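You operate a simulated robot arm through the tools that you are given. There is no shell and no other tool. Be economical: measure what you need, move in short steps, check, and stop when the job is done.

The job below is to be done with a simulated two-armed robot. You get a single attempt, and the scene is never put back.

## Task
Pick up the plain blue card with one hand, pass it to the other hand and put it on the base under the peg board. Take the green sieve and put it on the top of the green tank. Take the probe and put it on top of the green cartridge. Any order will do.

Only the result counts: the job must be done as asked and must still hold three seconds after the hand-in. Knocking over, shifting, dropping, spilling or breaking anything else fails it.

## Robot
Two 7-joint arms with two-finger parallel grippers on one trunk, on a base that drives. Base frame: it is fixed to the floor where the robot stands at the start and does not move with it; the origin is under the middle of the robot, x ahead of it, y to its left, z up; the surface under the hand at the start is at about z = 0.78. Readings come in m, rad, newtons and seconds.
The left shoulder is at the start at [0.06, 0.189, 1.153], the right one opposite. With the tool pointing down near the work surface each hand reaches from about 0.1 to 0.64 m from the robot's upright axis, wherever it stands, measured 20 degrees to its own side. Places, roughly: base under the peg board (33x22 cm) [2.58, -0.38, 0.8]; green cartridge [2.75, -2, 0.75]; plain blue card (10x3x16 cm) [0.5, -0.1, 0.9]; probe [2.5, -1.25, 0.75]; top of the green tank (24x22 cm) [-1.64, -2.16, 1.04]. Payload 3.43 kg a hand.
Tool frame (each hand has its own): the origin (TCP) lies between the finger pads and is the grasp point; the fingertips stand 0.03 m ahead of it; z points along the fingers, y is the line along which they close. The gripper opens to 0.094 m. The fingers are 0.028 m wide and 0.01 m thick; the gripper's body (0.05 by 0.096 m) begins 0.055 m behind the TCP.
Orientation is that of the tool frame in the base frame, as a unit quaternion [w, x, y, z]. With the fingers straight down and closing along the base's y, the tool's x points along the base's -x, its y along +y and its z along -z.

## Interface
- The arms move only by the tool nudge_tool. It takes "left_targets", "right_targets" or both (then of equal length, played together; a hand with none holds still); each is a list of rows, each a list of 7 numbers: the shift along the base's x, y, z in m, then the turn, a rotation vector about the base's x, y, z in rad, then the finger opening in m, from 0 to 0.094. In form: [[dx, dy, dz, ax, ay, az, gripper], ...]. A call has 1 to 12 rows; each row is the pose to reach, as a shift and turn from the pose commanded when the call began. A row lasts 0.2 s, in which the tool goes at most 0.05 m and 0.15 rad; a call with a longer step from one row to the next is refused whole, and so is a gripper value outside its range. A pose out of reach is approached as far as the arm can. The call stops where the force on the tool passes 40 N (or 10 N more than at its start, if that is more) or the arm is blocked; 0.2 s more then pass. The fingers move at their own pace (about 0.153 m/s each) and stop on an object; they squeeze with about 26 N. The grip force told is the motor's: it shows also when the fingers shut on nothing. Time passes only in rows, and 0.2 s behind the last, so rows that repeat a pose let the fingers close. It gives the time, the measured TCP pose, the force on the tool (base axes), the opening and the grip force at its end, in the units of the frame above (readings bear some noise), with the torque about the TCP (base axes, N m) and any sound that the robot's microphone picked up.
- Cameras (640 x 400 px; columns grow to the right, rows downward): "scene" is now at [0.0102, 0.0006, 1.6907]; the picture's right is [0.02, -1.00, 0.00], its down [-0.85, -0.02, -0.53] and it looks along [0.53, 0.01, -0.85] (base axes); focal length 287 px, centre (320, 200). "left" rides on the left gripper at [0.076, -0.014, -0.102] in its tool frame; the picture's right is [0.18, 0.98, 0.00], its down [-0.75, 0.14, -0.64] and it looks along [-0.63, 0.12, 0.77] (tool axes); focal length 243 px, centre (320, 200). "right" rides on the right gripper at [0.076, 0.014, -0.102] in its tool frame; the picture's right is [-0.18, 0.98, 0.00], its down [-0.75, -0.14, -0.64] and it looks along [-0.63, -0.12, 0.77] (tool axes); focal length 243 px, centre (320, 200). There is no depth. A picture from a camera that has moved, and an enlarged one, comes with that camera's place and axes in the base frame and with its lens.
- snapshot(camera): a new picture of that camera. The clock stands still meanwhile.
- move_column(by): slides the trunk up (or, below 0, down) by that many m; the arms and the scene camera ride with it, the base frame stays. It gives what a move gives, with no picture.
- drive_base(legs): drives the robot by 1 to 6 legs, each [ahead, left, turn to the left] in m, m and rad, along the robot's own axes; the way and the turn of a leg run together, so that a leg with both is an arc; at most 1.5 m and 3.142 rad a leg. The arms and the cameras ride along, it lands a little off, and it stops where it bumps. It gives what a move gives.
- head_to(pan, tilt): turns the head with the scene camera to pan (to the left, within 1.501 rad either way) and tilt (down, from -0.506 to 1.204), counted from straight ahead of the robot. It gives what a move gives.
- enlarge(camera, box): a new picture of the part [left, top, right, bottom] of that camera's present view, enlarged. The clock stands still meanwhile.
- sign_off(): hands the job in; it is judged then, once.

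Work in short steps. Places have to be worked out from the pictures, the camera data and where the tool is seen: move nearer, look again, correct. Check each grasp and each placing, and mend what went wrong. You have 165 turns and 118 pictures in all, those below and enlarged ones among them. Open the grippers and draw the arms clear of the work before you hand the job in, unless the task says otherwise; then end with one line.

The tools are called after "Request:" as a command line: name --argument value ..., lists and objects as JSON in quotes. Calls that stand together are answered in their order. nudge_tool: Moves the arms, as the interface text tells. Its arguments: {"type":"object","properties":{"left_targets":{"type":"array"},"right_targets":{"type":"array"}},"required":[]} The other tools are called the same way: move_column (by) slides the trunk up or down; drive_base (legs) drives the base; head_to (pan, tilt) turns the head that bears the scene camera; snapshot (camera) takes a picture; enlarge (camera, box) takes an enlarged picture of a part of a camera's view; sign_off () hands the job in.

At the start:

```text
time: 0.0
left_tool_pos: [0.4355, 0.099, 1.0231]
left_orientation: [0.0, 0.0, 1.0, 0.001]
left_contact_force: [-0.6, -0.8, -0.1]
left_ft_torque: [-0.03, -0.02, 0.02]
left_finger_gap: 0.0939
left_gripper_force: 0.0
right_tool_pos: [0.3141, -0.2686, 1.0183]
right_orientation: [0.0, 0.0, 1.0, 0.001]
right_contact_force: [0.3, -0.3, 0.0]
right_ft_torque: [-0.01, 0.0, -0.01]
right_finger_gap: 0.0941
right_gripper_force: 0.0
trunk travel left (down, up): [-0.825, 0.165]
robot x, y, heading: [0.0015, 0.0024, 0.004]
head pan, tilt: [0.021, 1.014]
```

scene: 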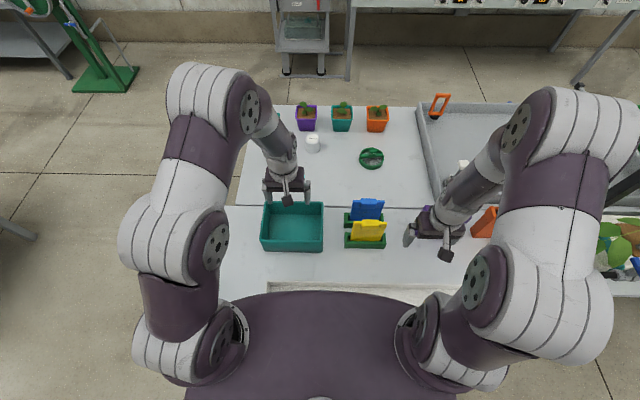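
right: 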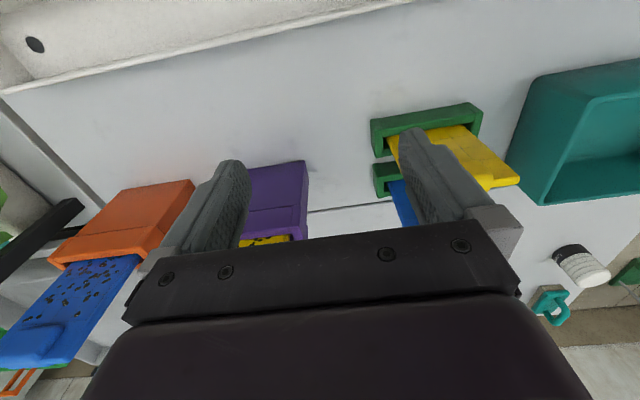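
left: 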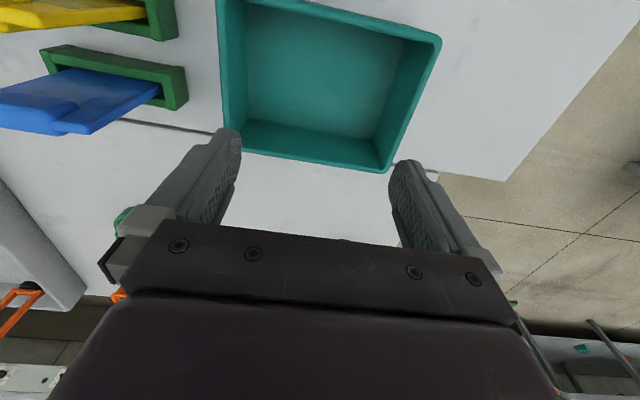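

The plain blue card stands in a green holder near (367,209) in the scene picture; a spotted one stands elsewhere. I enlarge to see the card well.

Request:
enlarge --camera "scene" --box '[240, 90, 500, 260]'

Request:
head_to --pan 0 --tilt 0.35

Request:
snapshot --camera "scene"

```text
2.35 times, centred on (370, 175) of scene
camera zoom: at [0.0102, 0.0006, 1.6907], right [0.02, -1.0, 0.0], down [-0.85, -0.02, -0.53], along [0.53, 0.01, -0.85], focal length 675 px, centre (202, 259)
```

zoom: 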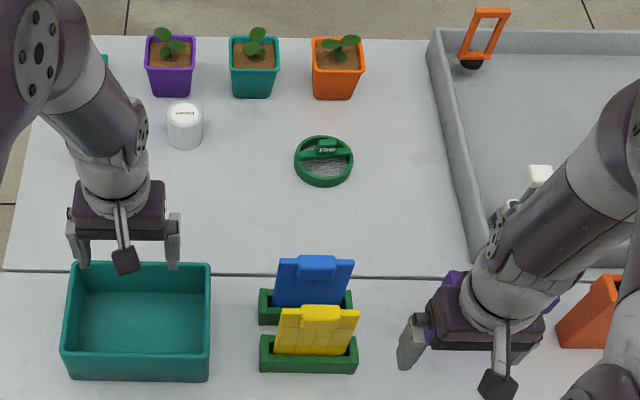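

```text
time: 1.0
left_tool_pos: [0.4353, 0.0983, 1.0213]
left_orientation: [-0.001, 0.0, 1.0, 0.0]
left_contact_force: [0.1, 0.5, 0.3]
left_ft_torque: [0.01, 0.0, -0.03]
left_finger_gap: 0.0941
left_gripper_force: 0.1
right_tool_pos: [0.3148, -0.2679, 1.0187]
right_orientation: [0.0, 0.0, 1.0, -0.001]
right_contact_force: [-0.4, 0.2, -0.1]
right_ft_torque: [-0.01, 0.0, -0.03]
right_finger_gap: 0.0939
right_gripper_force: 0.2
trunk travel left (down, up): [-0.825, 0.165]
robot x, y, heading: [-0.0031, 0.0051, -0.0]
head pan, tilt: [0.0, 0.351]
```

```text
113 pictures are left
camera scene: at [0.0346, -0.0009, 1.7464], right [0.0, -1.0, 0.0], down [-0.34, 0.0, -0.94], along [0.94, 0.0, -0.34], focal length 287 px, centre (320, 200)
```

scene: 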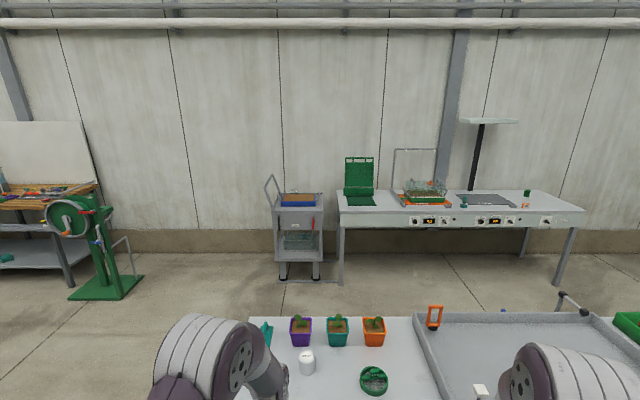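

The peg board (green, with base) stands at the left end of the far table. I look to the right for the tank, probe and cartridge.

Request:
enlarge --camera "scene" --box '[320, 110, 600, 285]'

Request:
head_to --pan -0.9 --tilt 0.4

Request:
snapshot --camera "scene"

Request:
head_to --pan -1.5 --tilt 0.4

Request:
snapshot --camera "scene"

```text
2.29 times, centred on (460, 198) of scene
camera zoom: at [0.0346, -0.0009, 1.7464], right [0.0, -1.0, 0.0], down [-0.34, 0.0, -0.94], along [0.94, 0.0, -0.34], focal length 656 px, centre (0, 206)
```

zoom: 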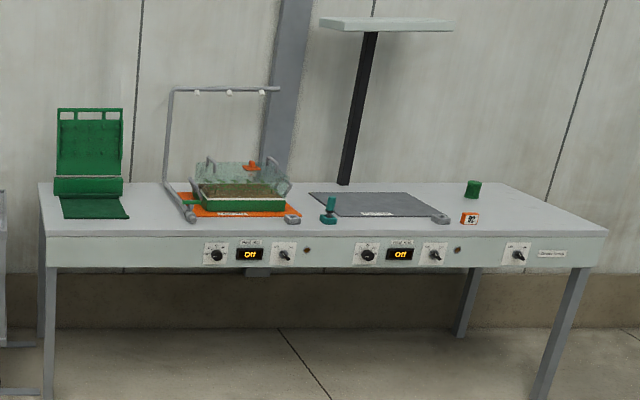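

```text
time: 2.2
left_tool_pos: [0.4345, 0.099, 1.0223]
left_orientation: [0.0, 0.0, 1.0, 0.0]
left_contact_force: [-0.4, 0.5, 0.2]
left_ft_torque: [0.02, -0.01, 0.02]
left_finger_gap: 0.0939
left_gripper_force: 0.1
right_tool_pos: [0.3139, -0.268, 1.0187]
right_orientation: [0.0, 0.0, 1.0, 0.0]
right_contact_force: [-1.1, -0.5, 0.3]
right_ft_torque: [0.0, 0.01, -0.03]
right_finger_gap: 0.0939
right_gripper_force: 0.0
trunk travel left (down, up): [-0.825, 0.165]
robot x, y, heading: [0.0018, -0.0013, 0.002]
head pan, tilt: [-0.901, 0.4]
```

```text
111 pictures are left
camera scene: at [-0.0009, -0.0734, 1.7419], right [-0.78, -0.62, 0.0], down [-0.24, 0.3, -0.92], along [0.57, -0.72, -0.39], focal length 287 px, centre (320, 200)
```

scene: 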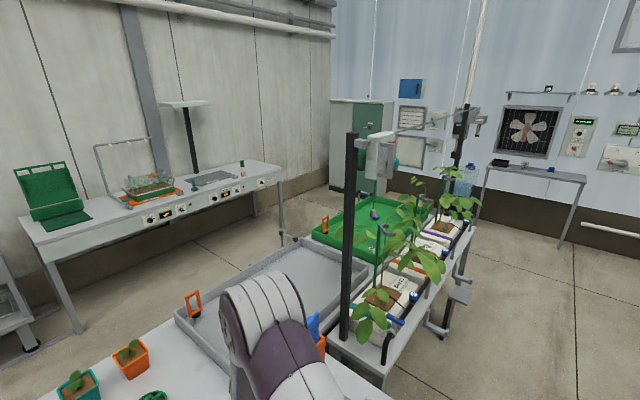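

```text
time: 3.2
left_tool_pos: [0.4347, 0.0986, 1.0224]
left_orientation: [0.0, 0.001, 1.0, 0.0]
left_contact_force: [0.8, 0.4, -0.3]
left_ft_torque: [-0.02, 0.0, -0.01]
left_finger_gap: 0.0943
left_gripper_force: 0.0
right_tool_pos: [0.3139, -0.268, 1.0184]
right_orientation: [-0.001, 0.0, 1.0, 0.0]
right_contact_force: [0.7, 0.7, 0.2]
right_ft_torque: [-0.01, -0.02, 0.0]
right_finger_gap: 0.0941
right_gripper_force: 0.1
trunk travel left (down, up): [-0.825, 0.165]
robot x, y, heading: [-0.0022, -0.0031, 0.0]
head pan, tilt: [-1.499, 0.4]
```

```text
110 pictures are left
camera scene: at [-0.0518, -0.0932, 1.7419], right [-1.0, -0.07, 0.0], down [-0.03, 0.39, -0.92], along [0.07, -0.92, -0.39], focal length 287 px, centre (320, 200)
```

scene: 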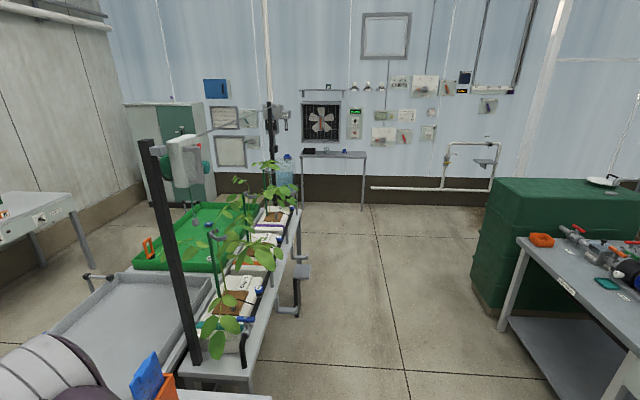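

The tank is to the right (dark green). Before touching anything, look at the card from the side with the left hand camera and look at the table edge and robot clearance.

Request:
enlarge --camera "left" --box '[0, 0, 240, 150]'

Request:
head_to --pan 0 --tilt 1.2

Request:
snapshot --camera "scene"

```text
2.67 times, centred on (120, 75) of left
camera zoom: at [0.3583, 0.0825, 1.1258], right [-0.18, 0.98, 0.0], down [0.75, 0.14, 0.64], along [0.63, 0.12, -0.77], focal length 647 px, centre (853, 533)
```

zoom: 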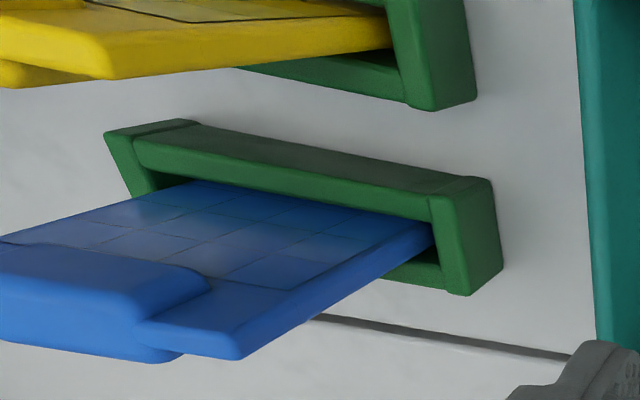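

```text
time: 4.8
left_tool_pos: [0.4355, 0.099, 1.0226]
left_orientation: [-0.001, 0.0, 1.0, 0.0]
left_contact_force: [1.0, 0.4, 0.3]
left_ft_torque: [0.02, -0.01, 0.02]
left_finger_gap: 0.094
left_gripper_force: 0.0
right_tool_pos: [0.3147, -0.2679, 1.0185]
right_orientation: [0.001, 0.0, 1.0, 0.0]
right_contact_force: [-0.2, -0.3, 0.3]
right_ft_torque: [-0.01, 0.03, 0.0]
right_finger_gap: 0.0942
right_gripper_force: 0.1
trunk travel left (down, up): [-0.825, 0.165]
robot x, y, heading: [-0.0005, -0.0014, -0.006]
head pan, tilt: [0.0, 1.201]
```

```text
108 pictures are left
camera scene: at [-0.0026, -0.0009, 1.6791], right [0.0, -1.0, 0.0], down [-0.93, 0.0, -0.36], along [0.36, 0.0, -0.93], focal length 287 px, centre (320, 200)
```

scene: 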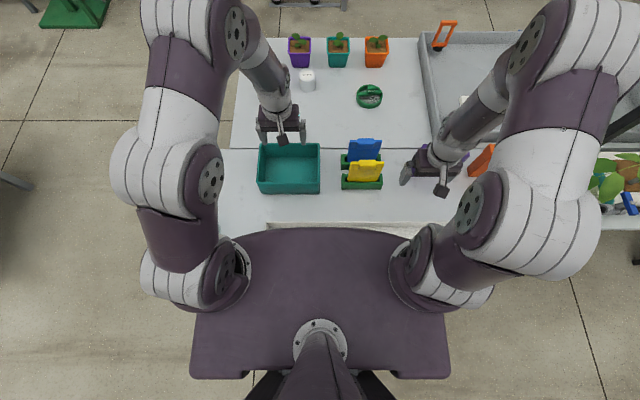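

The two views put the card's top corner at about (0.479, -0.09, 0.938), card centre (0.479, -0.139), thickness along x. I turn the right hand 90° (camera outward) above it and a little higher.

Request:
nudge_tool --right_targets '[[0, 0, 0.03, 0, 0, 0.143, 0.094], [0.015, 0.012, 0.04, 0, 0, 0.286, 0.094], [0.03, 0.025, 0.05, 0, 0, 0.428, 0.094], [0.045, 0.038, 0.05, 0, 0, 0.571, 0.094], [0.06, 0.051, 0.05, 0, 0, 0.714, 0.094], [0.08, 0.064, 0.05, 0, 0, 0.857, 0.094], [0.1, 0.077, 0.05, 0, 0, 1.0, 0.094], [0.12, 0.09, 0.05, 0, 0, 1.142, 0.094], [0.14, 0.103, 0.05, 0, 0, 1.285, 0.094], [0.155, 0.116, 0.05, 0, 0, 1.428, 0.094], [0.165, 0.129, 0.05, 0, 0, 1.571, 0.094], [0.165, 0.129, 0.05, 0, 0, 1.571, 0.06]]'

Request:
snapshot --camera "right"

Request:
enlarge --camera "left" --box '[0, 0, 320, 200]'

Request:
snapshot --camera "scene"

```text
time: 7.4
left_tool_pos: [0.4359, 0.0976, 1.0233]
left_orientation: [0.0, 0.0, 1.0, 0.0]
left_contact_force: [-0.3, 0.1, 0.5]
left_ft_torque: [-0.02, -0.02, 0.04]
left_finger_gap: 0.0941
left_gripper_force: 0.0
right_tool_pos: [0.4786, -0.1381, 1.069]
right_orientation: [0.0, 0.708, -0.706, 0.0]
right_contact_force: [-0.3, -0.2, 0.0]
right_ft_torque: [-0.02, -0.01, 0.01]
right_finger_gap: 0.0602
right_gripper_force: 0.0
trunk travel left (down, up): [-0.825, 0.165]
robot x, y, heading: [0.0029, 0.0024, 0.001]
head pan, tilt: [0.0, 1.201]
```

```text
107 pictures are left
camera right: at [0.4628, -0.2156, 1.172], right [-0.98, 0.18, 0.0], down [0.14, 0.75, 0.64], along [0.12, 0.63, -0.77], focal length 243 px, centre (320, 200)
```

right: 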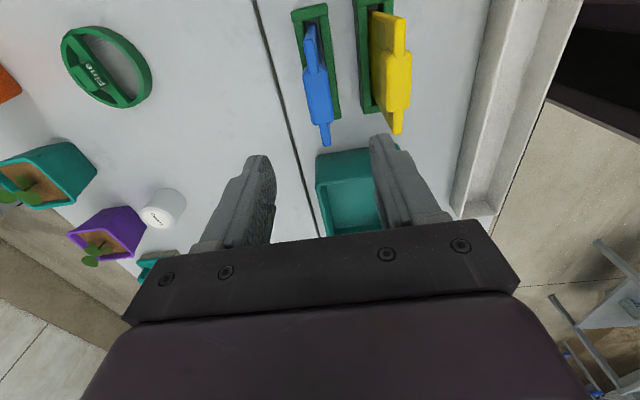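

```text
2.00 times, centred on (160, 100) of left
camera zoom: at [0.3582, 0.0823, 1.1259], right [-0.18, 0.98, 0.0], down [0.75, 0.14, 0.64], along [0.63, 0.12, -0.77], focal length 485 px, centre (640, 400)
```

zoom: 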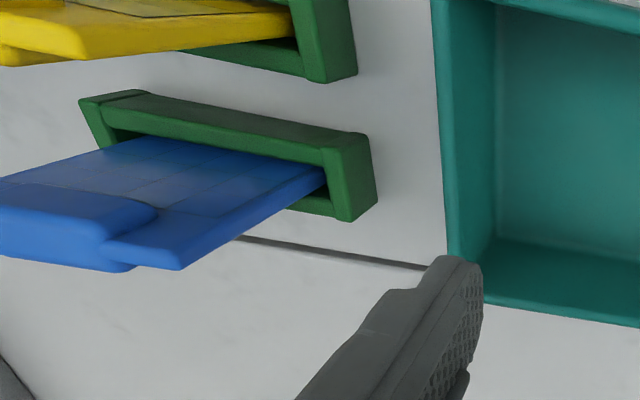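

```text
105 pictures are left
camera scene: at [-0.0028, -0.0012, 1.6791], right [0.0, -1.0, 0.0], down [-0.93, 0.0, -0.36], along [0.36, 0.0, -0.93], focal length 287 px, centre (320, 200)
```

scene: 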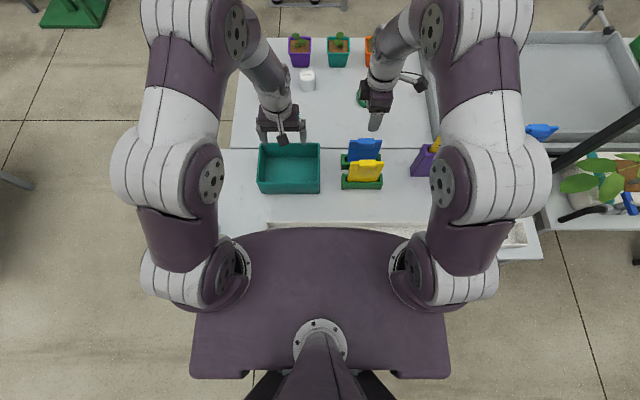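

The card sits at x≈0.477, y≈-0.148, centred between the open fingers. I descend to z≈0.92 with the fingers 0.06 m apart.

Request:
nudge_tool --right_targets '[[-0.001, -0.008, -0.05, 0, 0, 0, 0.06], [-0.001, -0.008, -0.09, 0, 0, 0, 0.06], [-0.001, -0.008, -0.12, 0, 0, 0, 0.06], [-0.001, -0.008, -0.147, 0, 0, 0, 0.06]]'

Request:
snapshot --camera "right"

Request:
enlarge --camera "left" --box '[0, 0, 320, 200]'

```text
refused: row 1 steps farther than a row can; nothing moved
```

```text
104 pictures are left
camera right: at [0.4628, -0.2156, 1.172], right [-0.98, 0.18, 0.0], down [0.14, 0.75, 0.64], along [0.12, 0.63, -0.77], focal length 243 px, centre (320, 200)
```

right: 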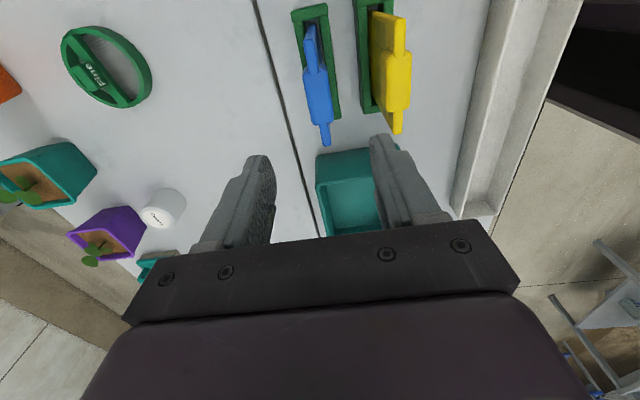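

```text
2.00 times, centred on (160, 100) of left
camera zoom: at [0.3582, 0.0823, 1.1259], right [-0.18, 0.98, 0.0], down [0.75, 0.14, 0.64], along [0.63, 0.12, -0.77], focal length 485 px, centre (640, 400)
```

zoom: 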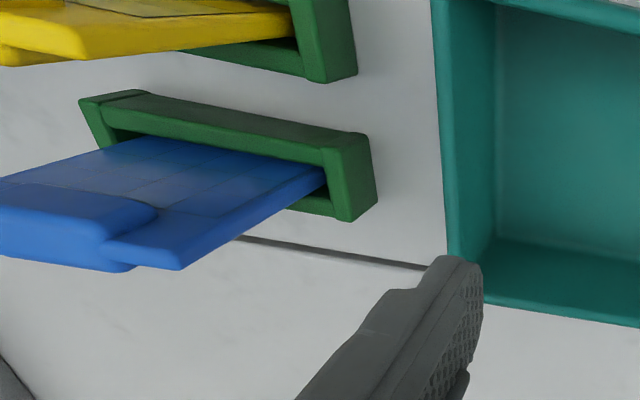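

The first step was slightly too long; I repeat the descent in smaller steps.

Request:
nudge_tool --right_targets '[[-0.001, -0.006, -0.04, 0, 0, 0, 0.06], [-0.001, -0.008, -0.08, 0, 0, 0, 0.06], [-0.001, -0.008, -0.115, 0, 0, 0, 0.06], [-0.001, -0.008, -0.147, 0, 0, 0, 0.06]]'

Request:
snapshot --camera "right"

```text
time: 8.4
left_tool_pos: [0.4356, 0.0978, 1.0228]
left_orientation: [-0.001, 0.0, 1.0, 0.0]
left_contact_force: [-1.3, 1.1, 0.3]
left_ft_torque: [0.01, 0.04, 0.02]
left_finger_gap: 0.0938
left_gripper_force: 0.3
right_tool_pos: [0.4772, -0.1493, 0.9231]
right_orientation: [0.0, -0.707, 0.707, -0.001]
right_contact_force: [0.5, 0.1, 0.3]
right_ft_torque: [0.02, 0.0, 0.0]
right_finger_gap: 0.0602
right_gripper_force: 0.1
trunk travel left (down, up): [-0.825, 0.165]
robot x, y, heading: [-0.0018, -0.0016, -0.002]
head pan, tilt: [0.0, 1.201]
```

```text
102 pictures are left
camera right: at [0.462, -0.2259, 1.0253], right [-0.98, 0.18, 0.0], down [0.14, 0.75, 0.64], along [0.12, 0.63, -0.77], focal length 243 px, centre (320, 200)
```

right: 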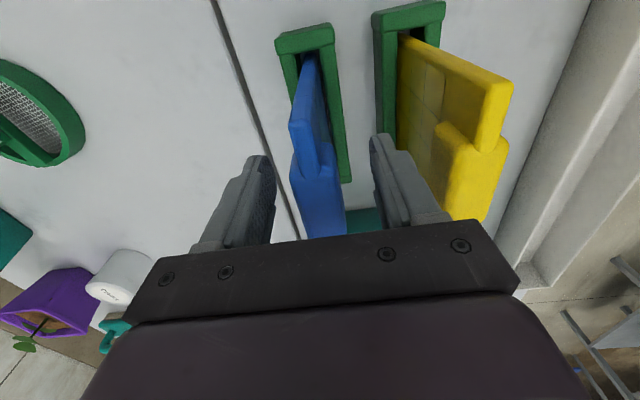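

The card is between the fingers with nothing else touched. I close the fingers.

Request:
nudge_tool --right_targets '[[0, 0, 0, 0, 0, 0, 0.03], [0, 0, 0, 0, 0, 0, 0.0], [0, 0, 0, 0, 0, 0, 0.0], [0, 0, 0, 0, 0, 0, 0.0]]'

```text
time: 9.4
left_tool_pos: [0.4347, 0.0983, 1.0233]
left_orientation: [0.0, 0.001, 1.0, 0.0]
left_contact_force: [-0.1, 0.0, -0.1]
left_ft_torque: [0.04, 0.0, -0.03]
left_finger_gap: 0.0941
left_gripper_force: 0.1
right_tool_pos: [0.4785, -0.1503, 0.9228]
right_orientation: [-0.001, -0.707, 0.707, 0.0]
right_contact_force: [-0.3, -0.1, 0.0]
right_ft_torque: [-0.01, -0.01, 0.0]
right_finger_gap: 0.0277
right_gripper_force: 26.1
trunk travel left (down, up): [-0.825, 0.165]
robot x, y, heading: [-0.0003, 0.0001, 0.0]
head pan, tilt: [0.0, 1.201]
```

The card is gripped (gap 0.028). I lift it straight up out of the holder.

Request:
nudge_tool --right_targets '[[0, 0, 0.03, 0, 0, 0, 0.0], [0, 0, 0.06, 0, 0, 0, 0.0], [0, 0, 0.1, 0, 0, 0, 0.0], [0, 0, 0.145, 0, 0, 0, 0.0], [0, 0, 0.19, 0, 0, 0, 0.0], [0, 0, 0.23, 0, 0, 0, 0.0], [0, 0, 0.27, 0, 0, 0, 0.0]]'

Request:
snapshot --camera "left"

Request:
snapshot --camera "right"

```text
time: 11.0
left_tool_pos: [0.4357, 0.0986, 1.022]
left_orientation: [0.0, 0.0, 1.0, 0.0]
left_contact_force: [-1.3, -0.1, -0.9]
left_ft_torque: [0.02, 0.0, 0.0]
left_finger_gap: 0.0942
left_gripper_force: 0.1
right_tool_pos: [0.4751, -0.1446, 1.1874]
right_orientation: [0.001, 0.707, -0.707, -0.001]
right_contact_force: [-0.8, -0.9, -0.6]
right_ft_torque: [-0.05, -0.02, 0.03]
right_finger_gap: 0.0276
right_gripper_force: 26.3
right hand out of reach, approached as far as the arm can: row 7
trunk travel left (down, up): [-0.825, 0.165]
robot x, y, heading: [-0.001, 0.002, -0.002]
head pan, tilt: [0.0, 1.201]
```

```text
101 pictures are left
camera left: at [0.3586, 0.0828, 1.1257], right [-0.18, 0.98, 0.0], down [0.75, 0.14, 0.64], along [0.63, 0.12, -0.77], focal length 243 px, centre (320, 200)
```

left: 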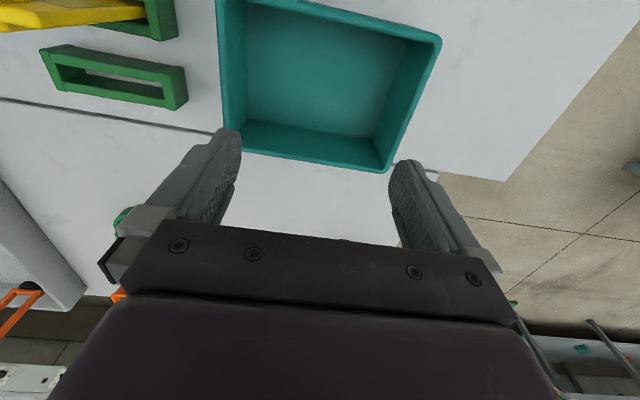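

```text
100 pictures are left
camera right: at [0.459, -0.2208, 1.2912], right [-0.98, 0.18, 0.0], down [0.14, 0.75, 0.64], along [0.12, 0.63, -0.77], focal length 243 px, centre (320, 200)
```

right: 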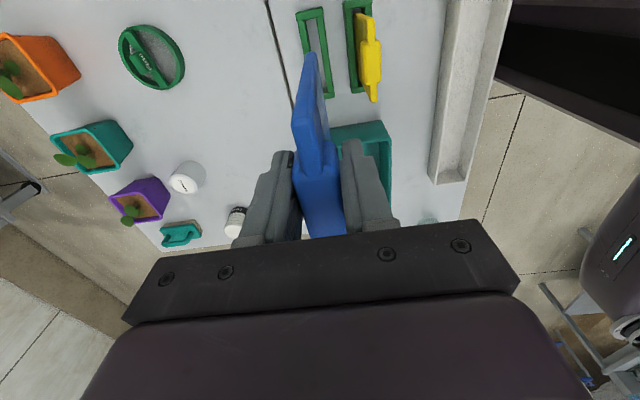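

The card hangs cleanly in the right hand, spanning about z 1.045–1.205. I turn the left hand so its fingers point to -y and close along x, well to the left of the card.

Request:
nudge_tool --left_targets '[[0, 0.01, 0.01, -0.0864, -0.0864, -0.0864, 0.094], [0.004, 0.02, 0.02, -0.1728, -0.1728, -0.1728, 0.094], [0.008, 0.03, 0.03, -0.2592, -0.2592, -0.2592, 0.094], [0.012, 0.04, 0.04, -0.3456, -0.3456, -0.3456, 0.094], [0.016, 0.05, 0.05, -0.432, -0.432, -0.432, 0.094], [0.02, 0.05, 0.06, -0.5184, -0.5184, -0.5184, 0.094], [0.025, 0.05, 0.065, -0.6048, -0.6048, -0.6048, 0.094], [0.03, 0.05, 0.065, -0.6912, -0.6912, -0.6912, 0.094], [0.035, 0.05, 0.065, -0.7776, -0.7776, -0.7776, 0.094], [0.04, 0.05, 0.065, -0.864, -0.864, -0.864, 0.094], [0.045, 0.05, 0.065, -0.9504, -0.9504, -0.9504, 0.094], [0.046, 0.05, 0.065, -1.0368, -1.0368, -1.0368, 0.094]]'

Request:
nudge_tool --left_targets '[[0, 0, 0, -0.0862, -0.0862, -0.0862, 0.06], [0, 0, 0, -0.1724, -0.1724, -0.1724, 0.06]]'

Request:
snapshot --camera "left"

Request:
snapshot --camera "scene"

```text
time: 13.6
left_tool_pos: [0.4679, 0.1442, 1.0887]
left_orientation: [0.324, 0.327, 0.826, -0.326]
left_contact_force: [-0.7, 0.6, -0.1]
left_ft_torque: [-0.01, -0.01, 0.0]
left_finger_gap: 0.0942
left_gripper_force: 0.0
left hand out of reach, approached as far as the arm can: row 8, 9, 10, 11, 12
right_tool_pos: [0.4752, -0.1457, 1.1889]
right_orientation: [0.0, -0.707, 0.707, 0.0]
right_contact_force: [0.2, 0.1, -0.3]
right_ft_torque: [-0.02, -0.03, -0.04]
right_finger_gap: 0.0276
right_gripper_force: 25.7
trunk travel left (down, up): [-0.825, 0.165]
robot x, y, heading: [0.0014, 0.0005, -0.003]
head pan, tilt: [0.0, 1.201]
```

```text
time: 14.2
left_tool_pos: [0.4679, 0.1433, 1.0889]
left_orientation: [0.324, 0.327, 0.826, -0.326]
left_contact_force: [-0.4, -0.1, -0.4]
left_ft_torque: [-0.01, 0.01, 0.0]
left_finger_gap: 0.0601
left_gripper_force: 0.0
left hand out of reach, approached as far as the arm can: row 1, 2
right_tool_pos: [0.4757, -0.1443, 1.1893]
right_orientation: [-0.001, 0.707, -0.707, 0.0]
right_contact_force: [-0.3, 0.0, -1.1]
right_ft_torque: [0.0, 0.0, -0.02]
right_finger_gap: 0.0275
right_gripper_force: 26.1
trunk travel left (down, up): [-0.825, 0.165]
robot x, y, heading: [0.0019, 0.0002, -0.002]
head pan, tilt: [0.0, 1.201]
```

```text
99 pictures are left
camera left: at [0.3802, 0.2359, 1.0965], right [0.63, 0.63, -0.46], down [0.33, 0.31, 0.89], along [0.7, -0.71, -0.01], focal length 243 px, centre (320, 200)
```

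left: 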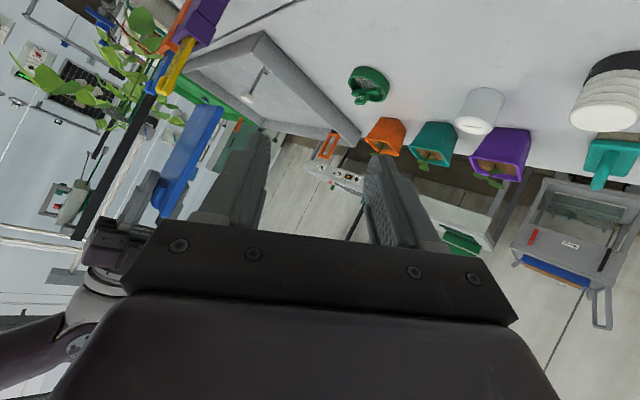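

```text
98 pictures are left
camera scene: at [-0.0029, -0.0009, 1.6791], right [0.0, -1.0, 0.0], down [-0.93, 0.0, -0.36], along [0.36, 0.0, -0.93], focal length 287 px, centre (320, 200)
```

scene: 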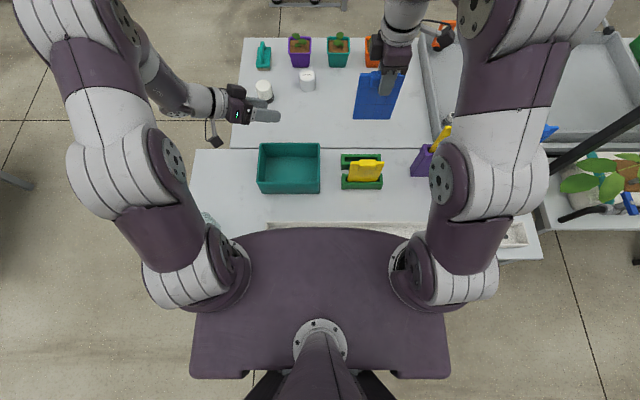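

The left arm can't turn that far this way (stopped at about 69°). I turn it back toward straight down and will test another approach orientation.

Request:
nudge_tool --left_targets '[[0, 0, 0, 0.0864, 0.0864, 0.0864, 0.06], [0, 0, 0, 0.1728, 0.1728, 0.1728, 0.06], [0, 0, 0, 0.2592, 0.2592, 0.2592, 0.06], [0, 0, 0, 0.3456, 0.3456, 0.3456, 0.06], [0, 0, 0, 0.432, 0.432, 0.432, 0.06], [0, 0, 0, 0.5184, 0.5184, 0.5184, 0.06], [0, 0, 0, 0.6048, 0.6048, 0.6048, 0.06], [0, 0, 0, 0.6912, 0.6912, 0.6912, 0.06]]'

```text
time: 16.0
left_tool_pos: [0.4706, 0.1436, 1.0897]
left_orientation: [-0.002, 0.001, 1.0, -0.001]
left_contact_force: [0.9, 0.1, -1.2]
left_ft_torque: [-0.03, -0.01, -0.04]
left_finger_gap: 0.0599
left_gripper_force: 0.0
right_tool_pos: [0.4775, -0.1446, 1.1865]
right_orientation: [0.0, 0.707, -0.707, 0.0]
right_contact_force: [0.5, 1.0, -0.6]
right_ft_torque: [0.03, 0.01, 0.0]
right_finger_gap: 0.0276
right_gripper_force: 26.1
trunk travel left (down, up): [-0.825, 0.165]
robot x, y, heading: [-0.0028, 0.0, -0.002]
head pan, tilt: [0.0, 1.201]
```

Back to straight down. Now I test pitching the left hand forward (fingers toward +x, about 64°) where it is, pulling back a little.

Request:
nudge_tool --left_targets '[[0, 0, 0, 0, -0.14, 0, 0.06], [-0.01, 0, 0, 0, -0.28, 0, 0.06], [-0.02, 0, 0, 0, -0.42, 0, 0.06], [-0.02, 0, 0, 0, -0.56, 0, 0.06], [-0.02, 0, 0, 0, -0.7, 0, 0.06], [-0.02, 0, 0, 0, -0.84, 0, 0.06], [-0.02, 0, 0, 0, -0.98, 0, 0.06], [-0.02, 0, 0, 0, -1.12, 0, 0.06]]'

```text
time: 17.8
left_tool_pos: [0.4665, 0.143, 1.0919]
left_orientation: [0.527, 0.011, 0.85, 0.012]
left_contact_force: [0.4, 0.1, -0.4]
left_ft_torque: [0.03, 0.0, 0.0]
left_finger_gap: 0.0602
left_gripper_force: 0.1
left hand out of reach, approached as far as the arm can: row 5, 6, 7, 8
right_tool_pos: [0.4765, -0.1455, 1.1897]
right_orientation: [0.001, 0.707, -0.707, -0.001]
right_contact_force: [0.4, -0.3, -0.5]
right_ft_torque: [0.0, 0.01, 0.03]
right_finger_gap: 0.0274
right_gripper_force: 26.0
trunk travel left (down, up): [-0.825, 0.165]
robot x, y, heading: [-0.0015, -0.0017, -0.001]
head pan, tilt: [0.0, 1.201]
```

The forward pitch of 64° works. Now I test the roll by 90° about the fingers, which the flat laying-down pose needs.

Request:
nudge_tool --left_targets '[[-0.01, 0, 0, 0.1285, 0, -0.0627, 0.06], [-0.02, 0, 0, 0.257, 0, -0.1254, 0.06], [-0.02, 0, 0, 0.3855, 0, -0.1881, 0.06], [-0.02, 0, 0, 0.514, 0, -0.2508, 0.06], [-0.02, 0, 0, 0.6425, 0, -0.3135, 0.06], [-0.02, 0, 0, 0.771, 0, -0.3762, 0.06], [-0.02, 0, 0, 0.8995, 0, -0.4389, 0.06], [-0.02, 0, 0, 1.028, 0, -0.5016, 0.06], [-0.02, 0, 0, 1.1565, 0, -0.5643, 0.06], [-0.02, 0, 0, 1.285, 0, -0.627, 0.06], [-0.02, 0, 0, 1.4135, 0, -0.6897, 0.06]]'

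Request:
snapshot --camera "scene"

```text
time: 20.2
left_tool_pos: [0.4367, 0.1422, 1.0934]
left_orientation: [0.372, 0.601, 0.599, 0.376]
left_contact_force: [-0.1, -0.1, -0.3]
left_ft_torque: [-0.01, -0.01, 0.01]
left_finger_gap: 0.0601
left_gripper_force: 0.0
left hand out of reach, approached as far as the arm can: row 1, 3, 4, 5, 6, 7, 8, 9, 10, 11
right_tool_pos: [0.4748, -0.1438, 1.1878]
right_orientation: [0.0, -0.707, 0.707, 0.0]
right_contact_force: [0.1, 1.0, 0.2]
right_ft_torque: [-0.01, 0.02, -0.01]
right_finger_gap: 0.0274
right_gripper_force: 26.3
trunk travel left (down, up): [-0.825, 0.165]
robot x, y, heading: [-0.0006, -0.0001, 0.0]
head pan, tilt: [0.0, 1.201]
```

```text
97 pictures are left
camera scene: at [-0.0027, -0.0008, 1.6791], right [0.0, -1.0, 0.0], down [-0.93, 0.0, -0.36], along [0.36, 0.0, -0.93], focal length 287 px, centre (320, 200)
```

scene: 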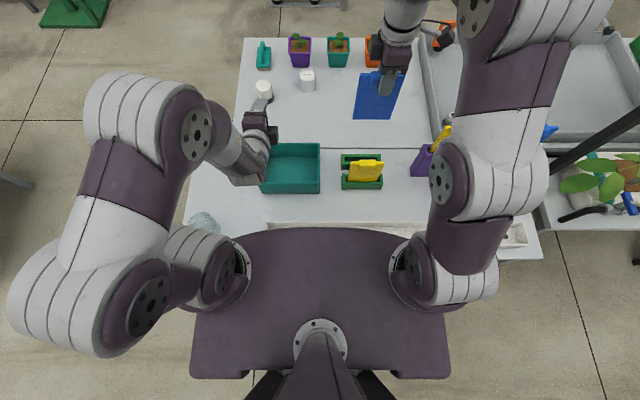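

Both needed poses work. Now I roll the left hand back (closing along y, fingers pitched forward) and at the same time turn the right hand with the card by -90° so that its plane faces the left fingers, bringing it to about (0.49,-0.03,1.16).

Request:
nudge_tool --left_targets '[[-0.01, 0, 0, -0.1285, 0, 0.0627, 0.06], [-0.02, 0, 0, -0.257, 0, 0.1254, 0.06], [-0.03, 0, 0, -0.3855, 0, 0.1881, 0.06], [-0.04, 0, 0, -0.514, 0, 0.2508, 0.06], [-0.04, 0, 0, -0.6425, 0, 0.3135, 0.06], [-0.04, 0, 0, -0.771, 0, 0.3762, 0.06], [-0.04, 0, 0, -0.8995, 0, 0.4389, 0.06], [-0.04, 0, 0, -1.028, 0, 0.5016, 0.06], [-0.04, 0, 0, -1.1565, 0, 0.5643, 0.06], [-0.04, 0, 0, -1.285, 0, 0.627, 0.06], [-0.04, 0, 0, -1.4135, 0, 0.6897, 0.06]]' --right_targets '[[0.0, 0.01, -0.005, 0, 0, -0.143, 0], [0.002, 0.02, -0.01, 0, 0, -0.286, 0], [0.004, 0.03, -0.015, 0, 0, -0.428, 0], [0.006, 0.04, -0.02, 0, 0, -0.571, 0], [0.008, 0.05, -0.025, 0, 0, -0.714, 0], [0.01, 0.06, -0.025, 0, 0, -0.857, 0], [0.012, 0.07, -0.025, 0, 0, -1.0, 0], [0.015, 0.08, -0.025, 0, 0, -1.142, 0], [0.018, 0.09, -0.025, 0, 0, -1.285, 0], [0.02, 0.1, -0.025, 0, 0, -1.428, 0], [0.02, 0.11, -0.025, 0, 0, -1.571, 0]]'

Request:
snapshot --camera "left"

Request:
snapshot --camera "scene"

```text
time: 22.6
left_tool_pos: [0.4189, 0.1171, 1.1039]
left_orientation: [0.526, 0.004, 0.85, 0.014]
left_contact_force: [-0.4, 0.1, -1.0]
left_ft_torque: [0.01, 0.0, 0.06]
left_finger_gap: 0.0599
left_gripper_force: 0.1
left hand out of reach, approached as far as the arm can: row 2, 3, 4, 5, 6, 7, 8, 9, 10, 11
right_tool_pos: [0.4901, -0.0376, 1.1594]
right_orientation: [0.0, 0.001, 1.0, 0.001]
right_contact_force: [-0.1, -0.1, -0.5]
right_ft_torque: [0.0, -0.02, -0.03]
right_finger_gap: 0.0
right_gripper_force: 26.0
right hand out of reach, approached as far as the arm can: row 11
trunk travel left (down, up): [-0.825, 0.165]
robot x, y, heading: [-0.0022, -0.0011, -0.001]
head pan, tilt: [0.0, 1.201]
```

```text
96 pictures are left
camera left: at [0.2937, 0.1012, 1.0819], right [-0.09, 0.99, -0.14], down [-0.24, 0.11, 0.96], along [0.97, 0.12, 0.23], focal length 243 px, centre (320, 200)
```

left: 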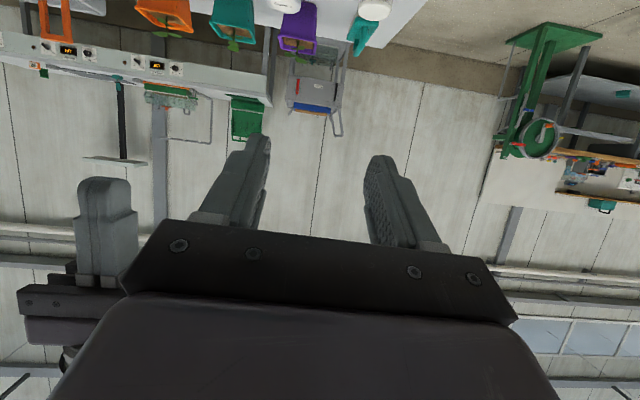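

```text
95 pictures are left
camera scene: at [-0.0028, -0.0014, 1.6791], right [0.0, -1.0, 0.0], down [-0.93, 0.0, -0.36], along [0.36, 0.0, -0.93], focal length 287 px, centre (320, 200)
```

scene: 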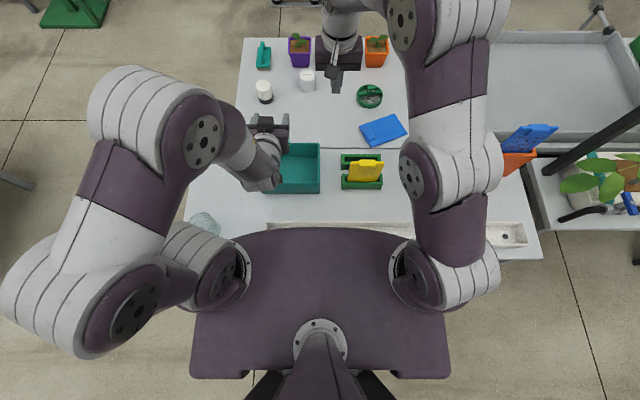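

The card slipped out of the right hand during the turn and lies flat on the table at about (0.62,-0.23). Nothing else seems displaced; I look closer.

Request:
enlarge --camera "scene" --box '[300, 60, 460, 200]'

```text
2.86 times, centred on (380, 130) of scene
camera zoom: at [-0.0028, -0.0014, 1.6791], right [0.0, -1.0, 0.0], down [-0.93, 0.0, -0.36], along [0.36, 0.0, -0.93], focal length 820 px, centre (149, 400)
```

zoom: 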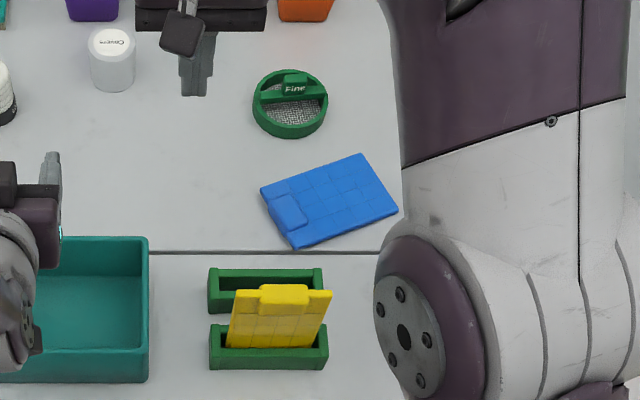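

The card lies flat, tab up, tab at about (0.587,-0.176), its bottom toward (0.37,-0.93). Plan: left hand pinches the tab from above and lifts it flat, then the right hand takes the long edge. First I draw the right hand back to its side and set the left hand pointing down.

Request:
nudge_tool --left_targets '[[0.0, 0.0, 0.01, 0, 0.14, 0, 0.06], [0.0, 0, 0.02, 0, 0.28, 0, 0.06], [0.0, 0, 0.02, 0, 0.42, 0, 0.06], [0, 0, 0.02, 0, 0.56, 0, 0.06], [0, 0, 0.02, 0, 0.7, 0, 0.06], [0, 0, 0.02, 0, 0.84, 0, 0.06], [0, 0, 0.02, 0, 0.98, 0, 0.06], [0, 0, 0.02, 0, 1.108, 0, 0.06]]' --right_targets '[[0, -0.02, 0, 0, 0, 0, 0], [-0.01, -0.06, 0, 0, 0, 0, 0], [-0.03, -0.1, 0, 0, 0, 0, 0], [-0.06, -0.13, 0, 0, 0, 0, 0], [-0.09, -0.16, -0.01, 0, 0, 0, 0.06], [-0.12, -0.19, -0.02, 0, 0, 0, 0.06], [-0.15, -0.22, -0.02, 0, 0, 0, 0.06], [-0.17, -0.24, -0.03, 0, 0, 0, 0.06]]'

Request:
drive_base --legs '[[0, -0.1, 0]]'

```text
time: 24.4
left_tool_pos: [0.4197, 0.1169, 1.1255]
left_orientation: [0.003, 0.001, 1.0, -0.001]
left_contact_force: [-0.2, 0.0, 0.1]
left_ft_torque: [0.02, 0.0, 0.0]
left_finger_gap: 0.0601
left_gripper_force: 0.0
left hand out of reach, approached as far as the arm can: row 5, 6
right_tool_pos: [0.3214, -0.2795, 1.1282]
right_orientation: [0.0, 0.0, 1.0, 0.0]
right_contact_force: [-0.3, 0.8, -0.5]
right_ft_torque: [-0.01, 0.01, -0.02]
right_finger_gap: 0.0597
right_gripper_force: 0.1
trunk travel left (down, up): [-0.825, 0.165]
robot x, y, heading: [-0.0002, -0.0025, 0.003]
head pan, tilt: [0.0, 1.201]
```

```text
time: 25.6
left_tool_pos: [0.4211, 0.0179, 1.1246]
left_orientation: [0.004, 0.002, 1.0, -0.001]
left_contact_force: [-0.6, -0.1, 0.2]
left_ft_torque: [0.01, 0.01, -0.03]
left_finger_gap: 0.0599
left_gripper_force: 0.0
right_tool_pos: [0.3205, -0.3775, 1.1287]
right_orientation: [0.0, 0.001, 1.0, 0.0]
right_contact_force: [-1.2, -0.4, -0.2]
right_ft_torque: [0.02, 0.02, 0.0]
right_finger_gap: 0.0599
right_gripper_force: 0.0
trunk travel left (down, up): [-0.825, 0.165]
robot x, y, heading: [0.0008, -0.0978, -0.002]
head pan, tilt: [0.0, 1.201]
```

Now the left hand goes above the tab with yaw -68°, staying at z≈1.02.

Request:
nudge_tool --left_targets '[[0.015, -0.02, 0, 0, 0, -0.12, 0.08], [0.03, -0.04, 0, 0, 0, -0.24, 0.08], [0.045, -0.06, 0, 0, 0, -0.36, 0.08], [0.06, -0.08, -0.01, 0, 0, -0.48, 0.08], [0.08, -0.1, -0.03, 0, 0, -0.6, 0.08], [0.1, -0.12, -0.05, 0, 0, -0.72, 0.08], [0.12, -0.14, -0.07, 0, 0, -0.84, 0.08], [0.14, -0.16, -0.08, 0, 0, -0.96, 0.08], [0.155, -0.18, -0.09, 0, 0, -1.08, 0.08], [0.166, -0.194, -0.1, 0, 0, -1.19, 0.08]]'

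Request:
snapshot --camera "left"

```text
time: 27.8
left_tool_pos: [0.5539, -0.1482, 1.0249]
left_orientation: [0.004, 0.528, 0.849, -0.003]
left_contact_force: [1.0, 0.6, -0.3]
left_ft_torque: [-0.01, -0.01, 0.01]
left_finger_gap: 0.0797
left_gripper_force: 0.1
left hand out of reach, approached as far as the arm can: row 8, 9, 10
right_tool_pos: [0.3199, -0.378, 1.1289]
right_orientation: [0.0, 0.001, 1.0, 0.0]
right_contact_force: [0.5, 0.1, -0.8]
right_ft_torque: [0.01, 0.03, -0.02]
right_finger_gap: 0.0602
right_gripper_force: 0.1
trunk travel left (down, up): [-0.825, 0.165]
robot x, y, heading: [0.0001, -0.1002, -0.002]
head pan, tilt: [0.0, 1.201]
```

```text
93 pictures are left
camera left: at [0.5058, -0.0875, 1.1281], right [0.8, 0.6, 0.0], down [0.46, -0.61, 0.65], along [0.39, -0.52, -0.76], focal length 243 px, centre (320, 200)
```

left: 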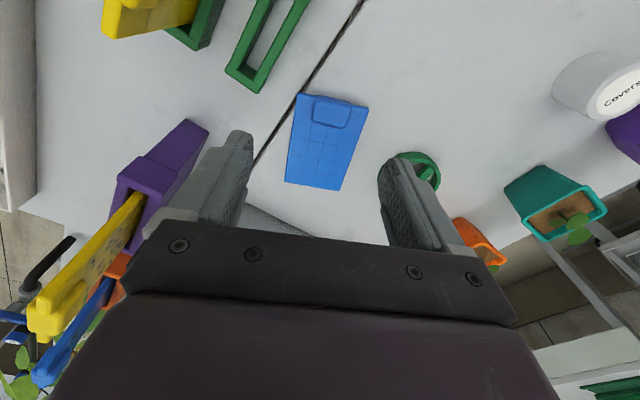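

The left arm is at its limit 3-4 cm short; driving further right helps. I check the space toward the black post at the right first.

Request:
head_to --pan -0.7 --tilt 0.9

Request:
snapshot --camera "scene"

```text
time: 28.9
left_tool_pos: [0.5527, -0.1489, 1.0255]
left_orientation: [0.003, 0.527, 0.85, -0.003]
left_contact_force: [-1.1, 0.3, 0.8]
left_ft_torque: [0.04, 0.0, -0.02]
left_finger_gap: 0.08
left_gripper_force: 0.0
right_tool_pos: [0.3207, -0.3791, 1.1291]
right_orientation: [0.0, 0.001, 1.0, 0.0]
right_contact_force: [0.7, -0.1, 0.1]
right_ft_torque: [0.02, 0.02, 0.01]
right_finger_gap: 0.06
right_gripper_force: 0.1
trunk travel left (down, up): [-0.825, 0.165]
robot x, y, heading: [0.0041, -0.0985, -0.006]
head pan, tilt: [-0.7, 0.901]
```

```text
92 pictures are left
camera scene: at [-0.0008, -0.1484, 1.6989], right [-0.64, -0.76, 0.0], down [-0.6, 0.51, -0.62], along [0.47, -0.4, -0.78], focal length 287 px, centre (320, 200)
```

scene: 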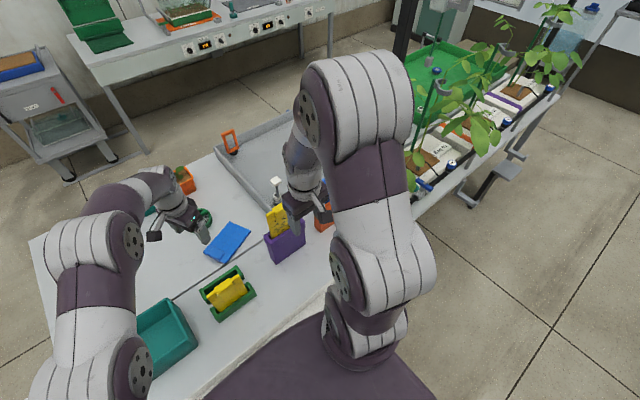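

Little room there, so I change the plan: the right hand picks the tab (well within its reach from the old stand), then turns back so the card's bottom edge faces the robot and the left hand takes that edge. I draw the left hand back and return left 0.1 m.

Request:
nudge_tool --left_targets '[[-0.01, 0.02, 0.02, 0, 0, 0.12, 0.06], [-0.02, 0.04, 0.04, 0, 0, 0.24, 0.06], [-0.03, 0.06, 0.06, 0, 0, 0.36, 0.06], [-0.05, 0.08, 0.08, 0, 0, 0.48, 0.06], [-0.07, 0.1, 0.08, 0, 0, 0.6, 0.06], [-0.09, 0.12, 0.08, 0, 0, 0.72, 0.06], [-0.11, 0.14, 0.08, 0, 0, 0.84, 0.06], [-0.13, 0.16, 0.08, 0, 0, 0.96, 0.06], [-0.14, 0.18, 0.08, 0, 0, 1.08, 0.06], [-0.15, 0.2, 0.08, 0, 0, 1.11, 0.06]]'

Request:
drive_base --legs '[[0, 0.1, 0]]'

Request:
head_to --pan 0 --tilt 1.0

Request:
enlarge --camera "scene" --box '[320, 120, 480, 220]'

```text
time: 31.1
left_tool_pos: [0.4004, 0.0536, 1.1046]
left_orientation: [0.004, 0.0, 1.0, -0.002]
left_contact_force: [-0.8, 0.0, -0.5]
left_ft_torque: [0.0, 0.03, 0.0]
left_finger_gap: 0.0599
left_gripper_force: 0.0
right_tool_pos: [0.3208, -0.3783, 1.129]
right_orientation: [0.001, 0.001, 1.0, 0.0]
right_contact_force: [0.2, 0.8, 0.3]
right_ft_torque: [0.01, -0.04, 0.03]
right_finger_gap: 0.0602
right_gripper_force: 0.1
trunk travel left (down, up): [-0.825, 0.165]
robot x, y, heading: [-0.0001, -0.0973, -0.005]
head pan, tilt: [-0.7, 0.901]
```

```text
time: 32.2
left_tool_pos: [0.4013, 0.1527, 1.106]
left_orientation: [0.004, -0.002, 1.0, 0.0]
left_contact_force: [-0.4, -0.4, -0.8]
left_ft_torque: [-0.01, -0.01, -0.02]
left_finger_gap: 0.06
left_gripper_force: 0.0
right_tool_pos: [0.3208, -0.2776, 1.1289]
right_orientation: [0.0, 0.0, 1.0, 0.0]
right_contact_force: [-0.4, 0.2, -0.7]
right_ft_torque: [-0.03, 0.0, 0.0]
right_finger_gap: 0.0603
right_gripper_force: 0.2
trunk travel left (down, up): [-0.825, 0.165]
robot x, y, heading: [-0.0001, -0.0005, -0.002]
head pan, tilt: [-0.7, 0.901]
```

```text
time: 33.3
left_tool_pos: [0.4007, 0.1515, 1.1056]
left_orientation: [0.005, 0.0, 1.0, -0.001]
left_contact_force: [-0.8, -0.1, 0.4]
left_ft_torque: [0.01, -0.02, -0.01]
left_finger_gap: 0.06
left_gripper_force: 0.0
right_tool_pos: [0.3214, -0.2777, 1.1286]
right_orientation: [0.0, -0.001, 1.0, 0.0]
right_contact_force: [1.2, 0.7, -0.2]
right_ft_torque: [-0.01, 0.03, 0.03]
right_finger_gap: 0.06
right_gripper_force: 0.2
trunk travel left (down, up): [-0.825, 0.165]
robot x, y, heading: [-0.0028, 0.0018, 0.003]
head pan, tilt: [0.0, 1.0]
```

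```text
4.00 times, centred on (400, 170) of scene
camera zoom: at [0.011, -0.0014, 1.6917], right [0.0, -1.0, 0.0], down [-0.84, 0.0, -0.54], along [0.54, 0.0, -0.84], focal length 1148 px, centre (0, 320)
```

zoom: 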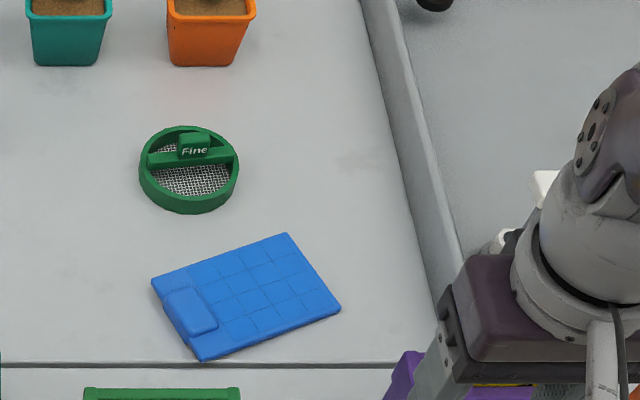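

The tab centre is confirmed at (0.588,-0.176). I bring the right hand over it while yawing +112° so the fingers close across the tab.

Request:
nudge_tool --right_targets '[[0.02, 0.005, -0.01, 0, 0, 0.14, 0.07], [0.04, 0.01, -0.02, 0, 0, 0.28, 0.07], [0.06, 0.015, -0.03, 0, 0, 0.42, 0.07], [0.08, 0.02, -0.04, 0, 0, 0.56, 0.07], [0.1, 0.03, -0.05, 0, 0, 0.7, 0.07], [0.12, 0.04, -0.06, 0, 0, 0.84, 0.07], [0.145, 0.05, -0.07, 0, 0, 0.98, 0.07], [0.17, 0.06, -0.08, 0, 0, 1.12, 0.07], [0.195, 0.07, -0.09, 0, 0, 1.26, 0.07], [0.22, 0.08, -0.1, 0, 0, 1.4, 0.07], [0.245, 0.09, -0.1, 0, 0, 1.54, 0.07], [0.267, 0.1, -0.1, 0, 0, 1.68, 0.07]]'

Request:
nudge_tool --right_targets '[[0, 0, -0.03, 0, 0, 0.14, 0.07], [0, 0, -0.06, 0, 0, 0.276, 0.07]]'

Request:
snapshot --camera "right"

```text
time: 35.9
left_tool_pos: [0.4029, 0.1535, 1.105]
left_orientation: [0.003, -0.001, 1.0, -0.001]
left_contact_force: [0.1, 0.6, -0.1]
left_ft_torque: [-0.03, -0.01, 0.02]
left_finger_gap: 0.0603
left_gripper_force: 0.0
right_tool_pos: [0.5882, -0.1781, 1.0302]
right_orientation: [-0.001, 0.746, -0.666, 0.0]
right_contact_force: [0.2, -0.2, -0.7]
right_ft_torque: [0.02, 0.04, -0.03]
right_finger_gap: 0.07
right_gripper_force: 0.1
trunk travel left (down, up): [-0.825, 0.165]
robot x, y, heading: [0.0026, -0.0018, 0.002]
head pan, tilt: [0.0, 1.0]
```

```text
time: 36.5
left_tool_pos: [0.402, 0.1532, 1.1053]
left_orientation: [0.004, 0.0, 1.0, -0.001]
left_contact_force: [0.8, -0.2, -0.7]
left_ft_torque: [-0.02, 0.03, 0.0]
left_finger_gap: 0.06
left_gripper_force: 0.1
right_tool_pos: [0.5899, -0.1783, 0.9694]
right_orientation: [0.0, 0.831, -0.557, 0.001]
right_contact_force: [0.0, 0.4, -0.2]
right_ft_torque: [0.01, 0.01, 0.01]
right_finger_gap: 0.0697
right_gripper_force: 0.2
trunk travel left (down, up): [-0.825, 0.165]
robot x, y, heading: [-0.0008, 0.0028, 0.002]
head pan, tilt: [0.0, 1.0]
```

```text
90 pictures are left
camera right: at [0.6032, -0.2537, 1.0718], right [-0.98, -0.2, 0.0], down [-0.15, 0.75, 0.64], along [-0.13, 0.63, -0.77], focal length 243 px, centre (320, 200)
```

right: 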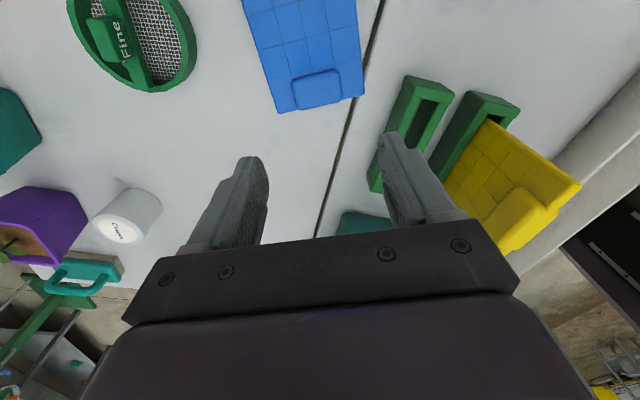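

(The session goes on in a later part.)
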